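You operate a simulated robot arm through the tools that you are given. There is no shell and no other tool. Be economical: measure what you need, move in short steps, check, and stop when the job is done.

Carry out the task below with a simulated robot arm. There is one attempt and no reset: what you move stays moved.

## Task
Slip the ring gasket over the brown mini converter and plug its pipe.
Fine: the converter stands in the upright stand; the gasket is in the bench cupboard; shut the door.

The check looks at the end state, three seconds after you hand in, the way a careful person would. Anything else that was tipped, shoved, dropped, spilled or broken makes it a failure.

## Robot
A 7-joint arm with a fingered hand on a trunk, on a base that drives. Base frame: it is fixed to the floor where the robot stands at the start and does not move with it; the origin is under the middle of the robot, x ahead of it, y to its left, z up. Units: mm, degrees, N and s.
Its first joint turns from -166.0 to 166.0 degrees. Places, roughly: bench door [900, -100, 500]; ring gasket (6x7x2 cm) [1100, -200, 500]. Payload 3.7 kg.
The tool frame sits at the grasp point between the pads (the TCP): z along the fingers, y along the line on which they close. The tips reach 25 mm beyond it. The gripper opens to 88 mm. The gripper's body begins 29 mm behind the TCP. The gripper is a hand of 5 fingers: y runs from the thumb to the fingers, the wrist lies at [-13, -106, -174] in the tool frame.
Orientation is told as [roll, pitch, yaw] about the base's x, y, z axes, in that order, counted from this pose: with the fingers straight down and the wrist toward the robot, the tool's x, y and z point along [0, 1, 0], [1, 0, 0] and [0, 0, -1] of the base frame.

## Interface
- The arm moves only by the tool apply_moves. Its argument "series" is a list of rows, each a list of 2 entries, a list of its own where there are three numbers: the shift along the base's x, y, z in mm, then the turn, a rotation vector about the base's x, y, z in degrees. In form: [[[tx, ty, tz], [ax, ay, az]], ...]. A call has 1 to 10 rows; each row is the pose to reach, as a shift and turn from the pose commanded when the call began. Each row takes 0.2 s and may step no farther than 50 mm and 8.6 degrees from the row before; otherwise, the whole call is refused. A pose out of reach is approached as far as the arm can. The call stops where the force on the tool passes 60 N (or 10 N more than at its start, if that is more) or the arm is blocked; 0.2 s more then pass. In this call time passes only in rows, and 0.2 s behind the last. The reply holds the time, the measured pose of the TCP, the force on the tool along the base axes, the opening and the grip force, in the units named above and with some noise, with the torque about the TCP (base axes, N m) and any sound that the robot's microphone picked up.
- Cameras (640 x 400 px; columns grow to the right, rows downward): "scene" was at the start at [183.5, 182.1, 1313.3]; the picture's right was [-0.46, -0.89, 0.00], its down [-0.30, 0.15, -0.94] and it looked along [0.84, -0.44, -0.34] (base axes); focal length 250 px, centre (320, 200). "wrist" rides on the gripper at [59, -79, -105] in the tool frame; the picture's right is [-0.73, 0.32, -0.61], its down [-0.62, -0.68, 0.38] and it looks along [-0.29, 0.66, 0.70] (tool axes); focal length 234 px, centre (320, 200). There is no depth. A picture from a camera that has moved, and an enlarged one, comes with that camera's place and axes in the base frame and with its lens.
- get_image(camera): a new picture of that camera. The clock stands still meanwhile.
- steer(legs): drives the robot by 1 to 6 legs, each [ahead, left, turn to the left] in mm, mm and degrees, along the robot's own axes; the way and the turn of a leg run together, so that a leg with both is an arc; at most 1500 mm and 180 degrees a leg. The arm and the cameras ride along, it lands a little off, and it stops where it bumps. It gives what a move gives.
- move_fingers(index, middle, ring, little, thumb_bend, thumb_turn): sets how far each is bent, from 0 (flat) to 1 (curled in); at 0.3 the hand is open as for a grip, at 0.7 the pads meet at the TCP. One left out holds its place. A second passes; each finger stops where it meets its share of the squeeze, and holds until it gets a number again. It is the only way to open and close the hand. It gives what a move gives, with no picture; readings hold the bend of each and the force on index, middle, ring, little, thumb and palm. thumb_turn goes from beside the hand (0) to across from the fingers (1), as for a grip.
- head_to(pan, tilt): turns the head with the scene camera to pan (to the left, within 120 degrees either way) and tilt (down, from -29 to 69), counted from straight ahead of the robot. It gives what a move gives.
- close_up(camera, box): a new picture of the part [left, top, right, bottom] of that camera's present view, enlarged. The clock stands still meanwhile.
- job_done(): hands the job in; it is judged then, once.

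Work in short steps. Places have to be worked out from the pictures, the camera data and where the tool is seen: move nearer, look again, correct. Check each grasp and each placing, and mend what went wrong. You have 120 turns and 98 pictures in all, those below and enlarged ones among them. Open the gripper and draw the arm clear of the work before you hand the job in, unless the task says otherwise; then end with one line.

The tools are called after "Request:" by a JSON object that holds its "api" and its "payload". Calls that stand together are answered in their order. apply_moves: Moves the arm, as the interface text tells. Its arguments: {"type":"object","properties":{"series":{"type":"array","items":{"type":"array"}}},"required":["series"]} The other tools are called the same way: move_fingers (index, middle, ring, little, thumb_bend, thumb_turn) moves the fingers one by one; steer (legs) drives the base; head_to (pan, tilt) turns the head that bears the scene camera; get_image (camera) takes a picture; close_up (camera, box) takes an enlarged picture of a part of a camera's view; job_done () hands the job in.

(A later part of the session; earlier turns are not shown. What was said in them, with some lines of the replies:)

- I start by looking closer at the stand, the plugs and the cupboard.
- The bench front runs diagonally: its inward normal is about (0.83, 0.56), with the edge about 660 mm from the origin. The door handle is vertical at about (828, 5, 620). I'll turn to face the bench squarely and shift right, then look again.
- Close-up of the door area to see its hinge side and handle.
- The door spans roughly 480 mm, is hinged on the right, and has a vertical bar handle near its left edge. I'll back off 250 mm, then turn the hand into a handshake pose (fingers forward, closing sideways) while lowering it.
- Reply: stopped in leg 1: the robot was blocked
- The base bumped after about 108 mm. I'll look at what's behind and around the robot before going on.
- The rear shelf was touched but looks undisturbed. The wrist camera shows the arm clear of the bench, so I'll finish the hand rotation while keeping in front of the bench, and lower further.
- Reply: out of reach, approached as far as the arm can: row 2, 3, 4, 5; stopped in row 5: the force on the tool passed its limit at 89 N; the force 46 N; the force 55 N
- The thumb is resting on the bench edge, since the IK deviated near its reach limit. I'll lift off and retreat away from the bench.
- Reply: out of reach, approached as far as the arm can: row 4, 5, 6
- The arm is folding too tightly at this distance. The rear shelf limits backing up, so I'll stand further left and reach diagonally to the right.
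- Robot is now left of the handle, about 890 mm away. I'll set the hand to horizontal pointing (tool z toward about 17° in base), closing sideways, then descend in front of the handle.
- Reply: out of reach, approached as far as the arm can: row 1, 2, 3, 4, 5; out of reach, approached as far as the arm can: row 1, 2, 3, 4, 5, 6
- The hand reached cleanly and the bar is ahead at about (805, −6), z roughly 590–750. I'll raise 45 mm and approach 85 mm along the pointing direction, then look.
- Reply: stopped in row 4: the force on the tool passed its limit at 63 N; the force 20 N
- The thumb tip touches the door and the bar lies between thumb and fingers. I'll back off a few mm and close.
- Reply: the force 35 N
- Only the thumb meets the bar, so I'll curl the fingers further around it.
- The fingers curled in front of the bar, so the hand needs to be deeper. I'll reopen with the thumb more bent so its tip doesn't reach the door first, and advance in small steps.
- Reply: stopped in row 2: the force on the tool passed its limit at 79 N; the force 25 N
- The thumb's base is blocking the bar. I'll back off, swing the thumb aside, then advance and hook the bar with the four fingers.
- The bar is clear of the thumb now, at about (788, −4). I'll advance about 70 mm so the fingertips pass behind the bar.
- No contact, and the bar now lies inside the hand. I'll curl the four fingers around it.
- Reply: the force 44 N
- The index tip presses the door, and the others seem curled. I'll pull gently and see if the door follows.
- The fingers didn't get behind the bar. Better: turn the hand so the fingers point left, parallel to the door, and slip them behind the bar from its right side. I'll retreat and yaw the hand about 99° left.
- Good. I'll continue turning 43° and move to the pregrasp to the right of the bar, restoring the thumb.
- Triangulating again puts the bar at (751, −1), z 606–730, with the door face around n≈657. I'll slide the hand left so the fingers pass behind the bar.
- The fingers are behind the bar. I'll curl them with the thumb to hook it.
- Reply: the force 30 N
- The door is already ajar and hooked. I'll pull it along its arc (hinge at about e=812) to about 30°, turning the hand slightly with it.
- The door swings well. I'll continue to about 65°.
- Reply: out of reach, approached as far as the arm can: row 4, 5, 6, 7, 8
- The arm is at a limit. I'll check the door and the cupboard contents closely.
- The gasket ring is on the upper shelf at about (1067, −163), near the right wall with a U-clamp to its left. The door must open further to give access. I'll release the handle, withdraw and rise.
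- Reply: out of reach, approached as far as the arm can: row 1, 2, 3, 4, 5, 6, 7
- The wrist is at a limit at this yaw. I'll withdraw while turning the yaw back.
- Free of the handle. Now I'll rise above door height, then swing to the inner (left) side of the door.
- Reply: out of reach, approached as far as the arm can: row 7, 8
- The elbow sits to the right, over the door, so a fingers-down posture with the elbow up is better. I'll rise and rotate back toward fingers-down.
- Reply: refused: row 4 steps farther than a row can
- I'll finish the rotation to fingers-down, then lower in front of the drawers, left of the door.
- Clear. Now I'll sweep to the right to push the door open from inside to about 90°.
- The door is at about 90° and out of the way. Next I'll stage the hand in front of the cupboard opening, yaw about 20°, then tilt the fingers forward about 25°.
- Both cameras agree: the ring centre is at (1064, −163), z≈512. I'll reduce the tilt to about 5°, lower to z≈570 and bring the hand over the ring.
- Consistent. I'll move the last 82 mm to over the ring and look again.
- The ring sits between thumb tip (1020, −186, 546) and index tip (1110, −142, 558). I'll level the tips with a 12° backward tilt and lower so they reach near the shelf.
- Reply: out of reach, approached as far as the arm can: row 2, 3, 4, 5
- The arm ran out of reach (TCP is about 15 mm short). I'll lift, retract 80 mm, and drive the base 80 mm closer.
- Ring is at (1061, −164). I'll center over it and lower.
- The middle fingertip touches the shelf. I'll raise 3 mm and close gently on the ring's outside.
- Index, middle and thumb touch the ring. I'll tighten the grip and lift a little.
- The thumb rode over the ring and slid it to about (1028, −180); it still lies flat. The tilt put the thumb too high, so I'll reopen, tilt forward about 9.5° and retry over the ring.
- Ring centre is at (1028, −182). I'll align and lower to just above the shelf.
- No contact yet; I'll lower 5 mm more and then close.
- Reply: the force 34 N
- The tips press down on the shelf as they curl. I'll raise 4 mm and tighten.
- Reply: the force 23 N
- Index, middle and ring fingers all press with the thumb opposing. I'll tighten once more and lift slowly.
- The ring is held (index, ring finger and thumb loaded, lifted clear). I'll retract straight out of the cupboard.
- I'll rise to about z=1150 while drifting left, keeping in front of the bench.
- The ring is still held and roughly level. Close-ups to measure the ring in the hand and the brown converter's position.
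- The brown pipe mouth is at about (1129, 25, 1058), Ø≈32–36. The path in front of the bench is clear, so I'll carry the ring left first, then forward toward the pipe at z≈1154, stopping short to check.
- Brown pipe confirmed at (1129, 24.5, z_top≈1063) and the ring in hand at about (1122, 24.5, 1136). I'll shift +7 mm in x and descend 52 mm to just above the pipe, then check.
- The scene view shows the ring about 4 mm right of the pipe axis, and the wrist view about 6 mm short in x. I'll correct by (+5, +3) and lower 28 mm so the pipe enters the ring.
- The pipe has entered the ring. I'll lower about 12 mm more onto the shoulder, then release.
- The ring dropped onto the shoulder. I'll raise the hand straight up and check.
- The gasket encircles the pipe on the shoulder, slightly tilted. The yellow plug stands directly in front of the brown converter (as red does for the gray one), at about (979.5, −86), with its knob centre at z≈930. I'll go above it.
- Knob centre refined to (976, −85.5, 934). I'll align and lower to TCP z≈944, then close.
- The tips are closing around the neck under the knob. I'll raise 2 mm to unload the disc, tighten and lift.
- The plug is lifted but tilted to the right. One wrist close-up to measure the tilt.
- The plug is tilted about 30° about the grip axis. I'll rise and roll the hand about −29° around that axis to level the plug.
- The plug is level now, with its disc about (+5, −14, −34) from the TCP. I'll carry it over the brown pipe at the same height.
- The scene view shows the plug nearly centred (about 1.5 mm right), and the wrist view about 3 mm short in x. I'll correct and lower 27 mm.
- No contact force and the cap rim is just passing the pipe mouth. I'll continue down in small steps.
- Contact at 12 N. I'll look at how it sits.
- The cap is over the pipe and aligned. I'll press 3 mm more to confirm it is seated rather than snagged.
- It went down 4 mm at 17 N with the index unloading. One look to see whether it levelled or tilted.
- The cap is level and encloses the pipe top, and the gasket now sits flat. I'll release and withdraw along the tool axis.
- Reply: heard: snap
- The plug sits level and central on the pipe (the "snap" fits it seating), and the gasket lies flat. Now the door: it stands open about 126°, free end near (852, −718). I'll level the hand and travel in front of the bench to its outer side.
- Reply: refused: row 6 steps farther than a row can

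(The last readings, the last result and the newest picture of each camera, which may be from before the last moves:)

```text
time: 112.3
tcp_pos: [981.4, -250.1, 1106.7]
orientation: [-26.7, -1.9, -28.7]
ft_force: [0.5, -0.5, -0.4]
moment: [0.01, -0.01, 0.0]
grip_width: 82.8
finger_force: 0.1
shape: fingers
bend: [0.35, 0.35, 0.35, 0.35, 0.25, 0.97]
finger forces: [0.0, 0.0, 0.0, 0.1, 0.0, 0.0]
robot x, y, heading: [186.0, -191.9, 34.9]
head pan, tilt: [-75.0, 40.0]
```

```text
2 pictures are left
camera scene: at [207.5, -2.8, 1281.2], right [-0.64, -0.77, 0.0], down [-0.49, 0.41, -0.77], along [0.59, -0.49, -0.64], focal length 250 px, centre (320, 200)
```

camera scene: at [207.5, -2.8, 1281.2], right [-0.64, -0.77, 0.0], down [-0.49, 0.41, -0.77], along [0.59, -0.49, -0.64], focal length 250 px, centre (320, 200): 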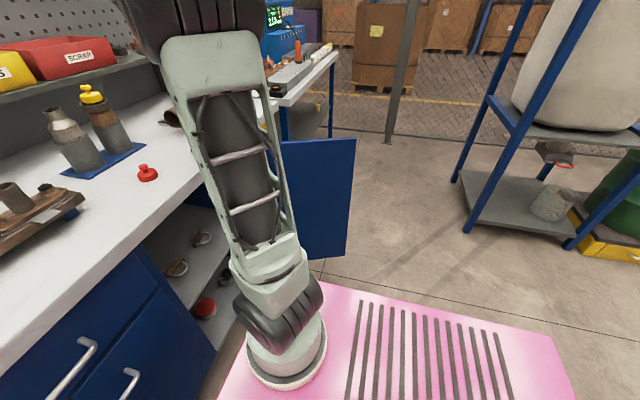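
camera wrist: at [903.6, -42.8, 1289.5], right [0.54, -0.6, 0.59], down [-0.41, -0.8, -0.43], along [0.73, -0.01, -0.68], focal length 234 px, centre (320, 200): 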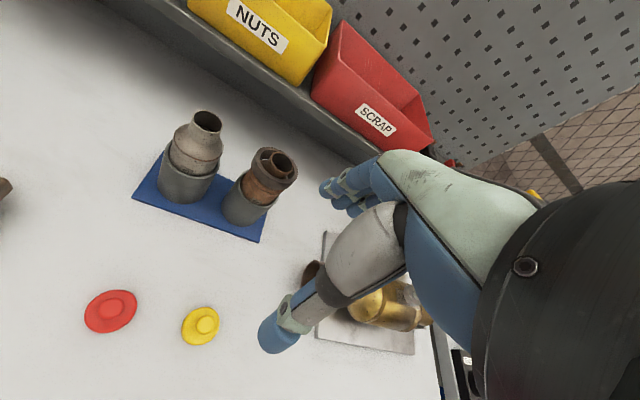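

The first call was refused, so the second ran from the earlier spot, harmlessly; plug and gasket are still in place. The door's free end is near (840, −712). I'll unroll the hand and move right to the door's outer side, still high.

Request:
{"api": "apply_moves", "payload": {"series": [[[0, -41, -10], [5.9, -3.2, 0]], [[0, -82, -20], [11.8, -6.4, 0]], [[0, -123, -30], [17.6, -9.7, 0]], [[0, -164, -40], [23.5, -12.9, 0]], [[0, -205, -50], [23.5, -12.9, 0]], [[0, -246, -60], [23.5, -12.9, 0]], [[0, -287, -70], [23.5, -12.9, 0]], [[0, -328, -80], [23.5, -12.9, 0]], [[0, -369, -95], [23.5, -12.9, 0]], [[0, -411, -107], [23.5, -12.9, 0]]]}}

```text
time: 114.5
tcp_pos: [981.8, -661.2, 998.9]
orientation: [0.0, -1.7, -29.4]
ft_force: [0.0, 0.5, 0.1]
moment: [0.03, 0.01, 0.02]
grip_width: 82.8
finger_force: 0.0
shape: fingers
bend: [0.35, 0.35, 0.35, 0.35, 0.25, 0.97]
finger forces: [0.0, 0.1, 0.0, 0.1, 0.0, 0.1]
robot x, y, heading: [191.6, -192.4, 35.2]
head pan, tilt: [-75.0, 40.0]
```

The hand is 114 mm outside the door. Since the pushing arc would come too near the robot, I'll back the base up 110 mm and shift left 120, re-extend, and form a fist.

Request:
{"api": "steer", "payload": {"legs": [[-105, 0, 0], [0, 120, 0]]}}

Request:
{"api": "move_fingers", "payload": {"index": 0.75, "middle": 0.75, "ring": 0.75, "little": 0.75, "thumb_bend": 0.7}}

Request:
{"api": "apply_moves", "payload": {"series": [[[40, -9, 0], [0, 0, 0]], [[80, -18, 0], [0, 0, 0]], [[120, -27, 0], [0, 0, 0]], [[155, -36, 0], [0, 0, 0]]]}}

```text
time: 116.5
tcp_pos: [825.8, -623.5, 998.5]
orientation: [0.1, -1.6, -29.5]
ft_force: [0.1, -0.3, 0.2]
moment: [0.01, 0.01, -0.05]
grip_width: 83.0
finger_force: 0.1
shape: fingers
bend: [0.35, 0.35, 0.35, 0.35, 0.25, 0.97]
finger forces: [0.0, 0.1, 0.0, 0.1, 0.0, 0.1]
robot x, y, heading: [33.6, -154.1, 35.0]
head pan, tilt: [-75.0, 40.0]
```

```text
time: 117.5
tcp_pos: [826.4, -625.7, 998.9]
orientation: [0.0, -1.5, -29.5]
ft_force: [-0.2, 0.4, 0.5]
moment: [0.01, 0.02, 0.03]
grip_width: 0.2
finger_force: 0.0
shape: fingers
bend: [0.75, 0.75, 0.75, 0.75, 0.67, 1.0]
finger forces: [0.1, 0.0, 0.1, 0.0, 0.0, 0.1]
robot x, y, heading: [35.3, -154.0, 35.3]
head pan, tilt: [-75.0, 40.0]
```

```text
time: 118.5
tcp_pos: [978.9, -658.8, 1000.5]
orientation: [0.0, -1.8, -29.5]
ft_force: [-0.5, 0.9, 2.7]
moment: [-0.06, 0.01, -0.05]
grip_width: 0.0
finger_force: 0.0
shape: fingers
bend: [0.75, 0.75, 0.75, 0.75, 0.67, 1.0]
finger forces: [0.0, 0.0, 0.1, 0.1, 0.0, 0.0]
robot x, y, heading: [31.0, -152.7, 35.4]
head pan, tilt: [-75.0, 40.0]
```

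Reached. Lowering beside the door's outer face to z≈785.

Request:
{"api": "apply_moves", "payload": {"series": [[[-5, 2, -43], [0, 0, 0]], [[-10, 4, -86], [0, 0, 0]], [[-15, 6, -129], [0, 0, 0]], [[-20, 8, -172], [0, 0, 0]], [[-25, 10, -213], [0, 0, 0]]]}}

```text
time: 119.7
tcp_pos: [956.3, -650.8, 786.2]
orientation: [0.0, -1.6, -29.4]
ft_force: [-0.6, -0.4, 0.5]
moment: [0.0, 0.02, 0.03]
grip_width: 0.0
finger_force: 0.1
shape: fingers
bend: [0.75, 0.75, 0.75, 0.75, 0.67, 1.0]
finger forces: [0.0, 0.0, 0.1, 0.1, 0.1, 0.1]
robot x, y, heading: [30.0, -156.4, 35.0]
head pan, tilt: [-75.0, 40.0]
```

Now I'll push the door along its arc toward closing, first to about 80°.

Request:
{"api": "apply_moves", "payload": {"series": [[[-35, 16, 0], [0, 0, 0]], [[-70, 33, 0], [0, 0, 0]], [[-98, 45, 0], [0, 0, 0]], [[-125, 57, 0], [0, 0, 2]], [[-148, 75, 0], [0, 0, 4]], [[-170, 94, 0], [0, 0, 6]], [[-189, 116, 0], [0, 0, 8]], [[-207, 138, 0], [0, 0, 10]], [[-222, 162, 0], [0, 0, 12]], [[-236, 187, 0], [0, 0, 14]]]}}

```text
time: 121.9
tcp_pos: [720.1, -464.0, 785.5]
orientation: [0.1, -1.6, -15.4]
ft_force: [0.1, -0.4, -0.5]
moment: [0.01, -0.01, -0.03]
grip_width: 0.0
finger_force: 0.0
shape: fingers
bend: [0.75, 0.75, 0.75, 0.75, 0.67, 1.0]
finger forces: [0.0, 0.0, 0.0, 0.0, 0.1, 0.0]
robot x, y, heading: [30.7, -155.6, 35.3]
head pan, tilt: [-75.0, 40.0]
```

Smooth. Continuing to about 30°.

Request:
{"api": "apply_moves", "payload": {"series": [[[-10, 26, 0], [0, 0, 2]], [[-20, 52, 0], [0, 0, 4]], [[-26, 80, 0], [0, 0, 6]], [[-31, 107, 0], [0, 0, 8]], [[-32, 134, 0], [0, 0, 10]], [[-31, 161, 0], [0, 0, 12]], [[-27, 188, 0], [0, 0, 14]], [[-22, 214, 0], [0, 0, 16]], [[-14, 240, 0], [0, 0, 18]], [[-5, 265, 0], [0, 0, 20]]]}}

Request:
{"api": "head_to", "payload": {"pan": -40, "tilt": 45}}

Request:
{"api": "get_image", "payload": {"camera": "scene"}}

```text
time: 124.1
tcp_pos: [715.3, -198.4, 786.8]
orientation: [0.0, -1.7, 4.5]
ft_force: [-0.5, 0.7, -0.6]
moment: [-0.04, 0.0, -0.01]
grip_width: 0.0
finger_force: 0.1
shape: fingers
bend: [0.75, 0.75, 0.75, 0.75, 0.67, 1.0]
finger forces: [0.0, 0.0, 0.0, 0.0, 0.0, 0.0]
robot x, y, heading: [32.3, -155.8, 35.1]
head pan, tilt: [-75.0, 40.0]
```

```text
time: 125.1
tcp_pos: [715.4, -197.7, 785.6]
orientation: [0.0, -1.5, 4.4]
ft_force: [0.8, -0.7, 0.3]
moment: [-0.02, 0.01, -0.02]
grip_width: 0.0
finger_force: 0.2
shape: fingers
bend: [0.75, 0.75, 0.75, 0.75, 0.67, 1.0]
finger forces: [0.0, 0.1, 0.0, 0.1, 0.1, 0.1]
robot x, y, heading: [32.7, -152.0, 35.2]
head pan, tilt: [-40.0, 45.0]
```

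```text
1 pictures are left
camera scene: at [66.7, 82.0, 1274.0], right [-0.08, -1.0, 0.0], down [-0.7, 0.06, -0.71], along [0.7, -0.06, -0.71], focal length 250 px, centre (320, 200)
```

scene: 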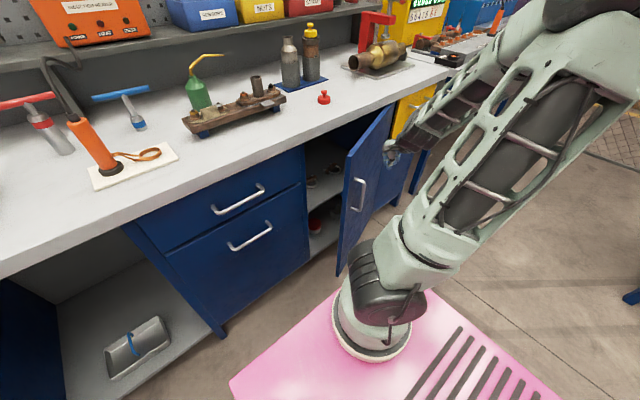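

The door is around 40°. I'll tilt the fingers forward and lower slightly to stay clear of the bench edge, then keep pushing to about 10°.

Request:
{"api": "apply_moves", "payload": {"series": [[[0, 0, -15], [0.65, -8.2, 0]], [[5, 8, -30], [1.3, -16.4, 0]], [[10, 17, -45], [1.95, -24.6, 0]], [[18, 30, -45], [1.95, -24.6, 0]], [[26, 43, -45], [1.95, -24.6, 0]], [[36, 57, -45], [1.95, -24.6, 0]], [[46, 70, -45], [1.95, -24.6, 0]], [[57, 83, -45], [1.95, -24.6, 0]]]}}

```text
time: 126.9
tcp_pos: [780.0, -117.1, 741.7]
orientation: [-0.1, -26.1, 4.5]
ft_force: [-0.5, -1.1, 0.4]
moment: [-0.01, -0.01, 0.0]
grip_width: 0.0
finger_force: 0.0
shape: fingers
bend: [0.75, 0.75, 0.75, 0.75, 0.67, 1.0]
finger forces: [0.0, 0.0, 0.0, 0.1, 0.0, 0.1]
out of reach, approached as far as the arm can: row 2, 3, 4, 5, 6, 7, 8
robot x, y, heading: [30.5, -151.1, 35.4]
head pan, tilt: [-40.0, 45.0]
```

Now a straight push along the bench normal, in small steps, until the door meets its frame.

Request:
{"api": "apply_moves", "payload": {"series": [[[8, 6, 0], [0, 0, 0]], [[16, 11, 0], [0, 0, 0]], [[24, 16, 0], [0, 0, 0]], [[31, 21, 0], [0, 0, 0]], [[37, 25, 0], [0, 0, 0]], [[42, 29, 0], [0, 0, 0]], [[47, 32, 0], [0, 0, 0]], [[52, 35, 0], [0, 0, 0]]]}}

```text
time: 128.7
tcp_pos: [831.1, -82.0, 741.3]
orientation: [-0.1, -26.2, 4.6]
ft_force: [-3.6, -1.5, 0.2]
moment: [0.06, -0.1, 0.01]
grip_width: 0.0
finger_force: 1.6
shape: fingers
bend: [0.75, 0.75, 0.75, 0.75, 0.67, 1.0]
finger forces: [4.1, 0.1, 0.0, 0.0, 0.0, 0.0]
robot x, y, heading: [33.2, -151.8, 35.6]
head pan, tilt: [-40.0, 45.0]
```

Light contact now. Pushing a little further to seat the door.

Request:
{"api": "apply_moves", "payload": {"series": [[[3, 2, 0], [0, 0, 0]], [[7, 4, 0], [0, 0, 0]], [[10, 7, 0], [0, 0, 0]], [[13, 9, 0], [0, 0, 0]]]}}

```text
time: 129.4
tcp_pos: [836.4, -82.4, 740.3]
orientation: [-0.2, -25.9, 4.0]
ft_force: [-26.4, -13.5, 3.7]
moment: [0.31, -0.58, -0.06]
grip_width: 0.0
finger_force: 14.6
shape: fingers
bend: [0.74, 0.75, 0.75, 0.75, 0.65, 1.0]
finger forces: [19.8, 9.9, 0.0, 0.0, 0.0, 0.1]
robot x, y, heading: [31.6, -154.7, 35.2]
head pan, tilt: [-40.0, 45.0]
stopped in row 3: the force on the tool passed its limit at 64 N (the readings are from after the stop); the commanded pose is now the measured one
```

The door is firm against the frame. I'll retreat, open the hand, and raise the arm clear.

Request:
{"api": "apply_moves", "payload": {"series": [[[-8, -6, 0], [0, 0, 0]], [[-30, -20, 0], [0, 0, 0]], [[-55, -38, 0], [0, 0, 0]], [[-80, -55, 10], [0, 0, 0]], [[-95, -80, 45], [0, 0, 0]], [[-105, -105, 85], [0, 0, 0]], [[-110, -130, 125], [0, 0, 0]], [[-110, -150, 165], [0, 0, 0]], [[-110, -170, 205], [0, 0, 0]], [[-110, -190, 245], [0, 0, 0]]]}}

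Request:
{"api": "move_fingers", "payload": {"index": 0.3, "middle": 0.3, "ring": 0.3, "little": 0.3, "thumb_bend": 0.3}}

Request:
{"api": "get_image", "payload": {"camera": "scene"}}

```text
time: 131.7
tcp_pos: [728.5, -270.8, 985.9]
orientation: [-0.1, -25.9, 4.2]
ft_force: [-0.4, 0.7, 0.8]
moment: [0.02, 0.02, -0.02]
grip_width: 0.0
finger_force: 0.0
shape: fingers
bend: [0.75, 0.75, 0.75, 0.75, 0.67, 1.0]
finger forces: [0.1, 0.0, 0.0, 0.0, 0.0, 0.1]
out of reach, approached as far as the arm can: row 4, 5
robot x, y, heading: [35.2, -154.4, 35.3]
head pan, tilt: [-40.0, 45.0]
```

```text
time: 132.7
tcp_pos: [729.5, -271.7, 986.6]
orientation: [-0.1, -26.0, 4.2]
ft_force: [0.1, -0.8, -0.4]
moment: [0.0, 0.05, 0.01]
grip_width: 84.4
finger_force: 0.0
shape: fingers
bend: [0.3, 0.3, 0.3, 0.3, 0.3, 0.98]
finger forces: [0.1, 0.1, 0.1, 0.0, 0.0, 0.0]
robot x, y, heading: [31.8, -152.3, 34.9]
head pan, tilt: [-40.0, 45.0]
```

```text
0 pictures are left
camera scene: at [66.2, 81.7, 1274.0], right [-0.08, -1.0, 0.0], down [-0.7, 0.06, -0.71], along [0.7, -0.06, -0.71], focal length 250 px, centre (320, 200)
```

scene: 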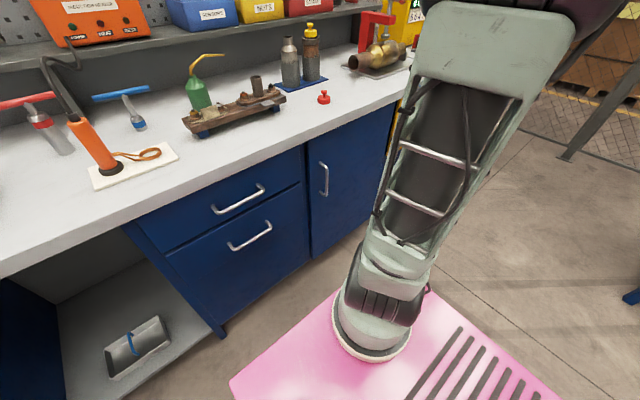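

The door is shut flush, the gasket and yellow plug are on the brown converter, and the arm is open and clear. Handing in.

Request:
{"api": "job_done", "payload": {}}

```text
The job is handed in.
```

The gasket is over the brown converter's pipe and resting on its shoulder, the yellow plug caps the pipe, and the cupboard door is shut. I heard one snap as I let go of the plug; I took it to be the plug seating, and the plug sat level afterwards. I chose the yellow plug over the red one because it stood directly in front of the brown converter. Early on the base touched the rear shelf and the thumb the bench edge; nothing looked moved.
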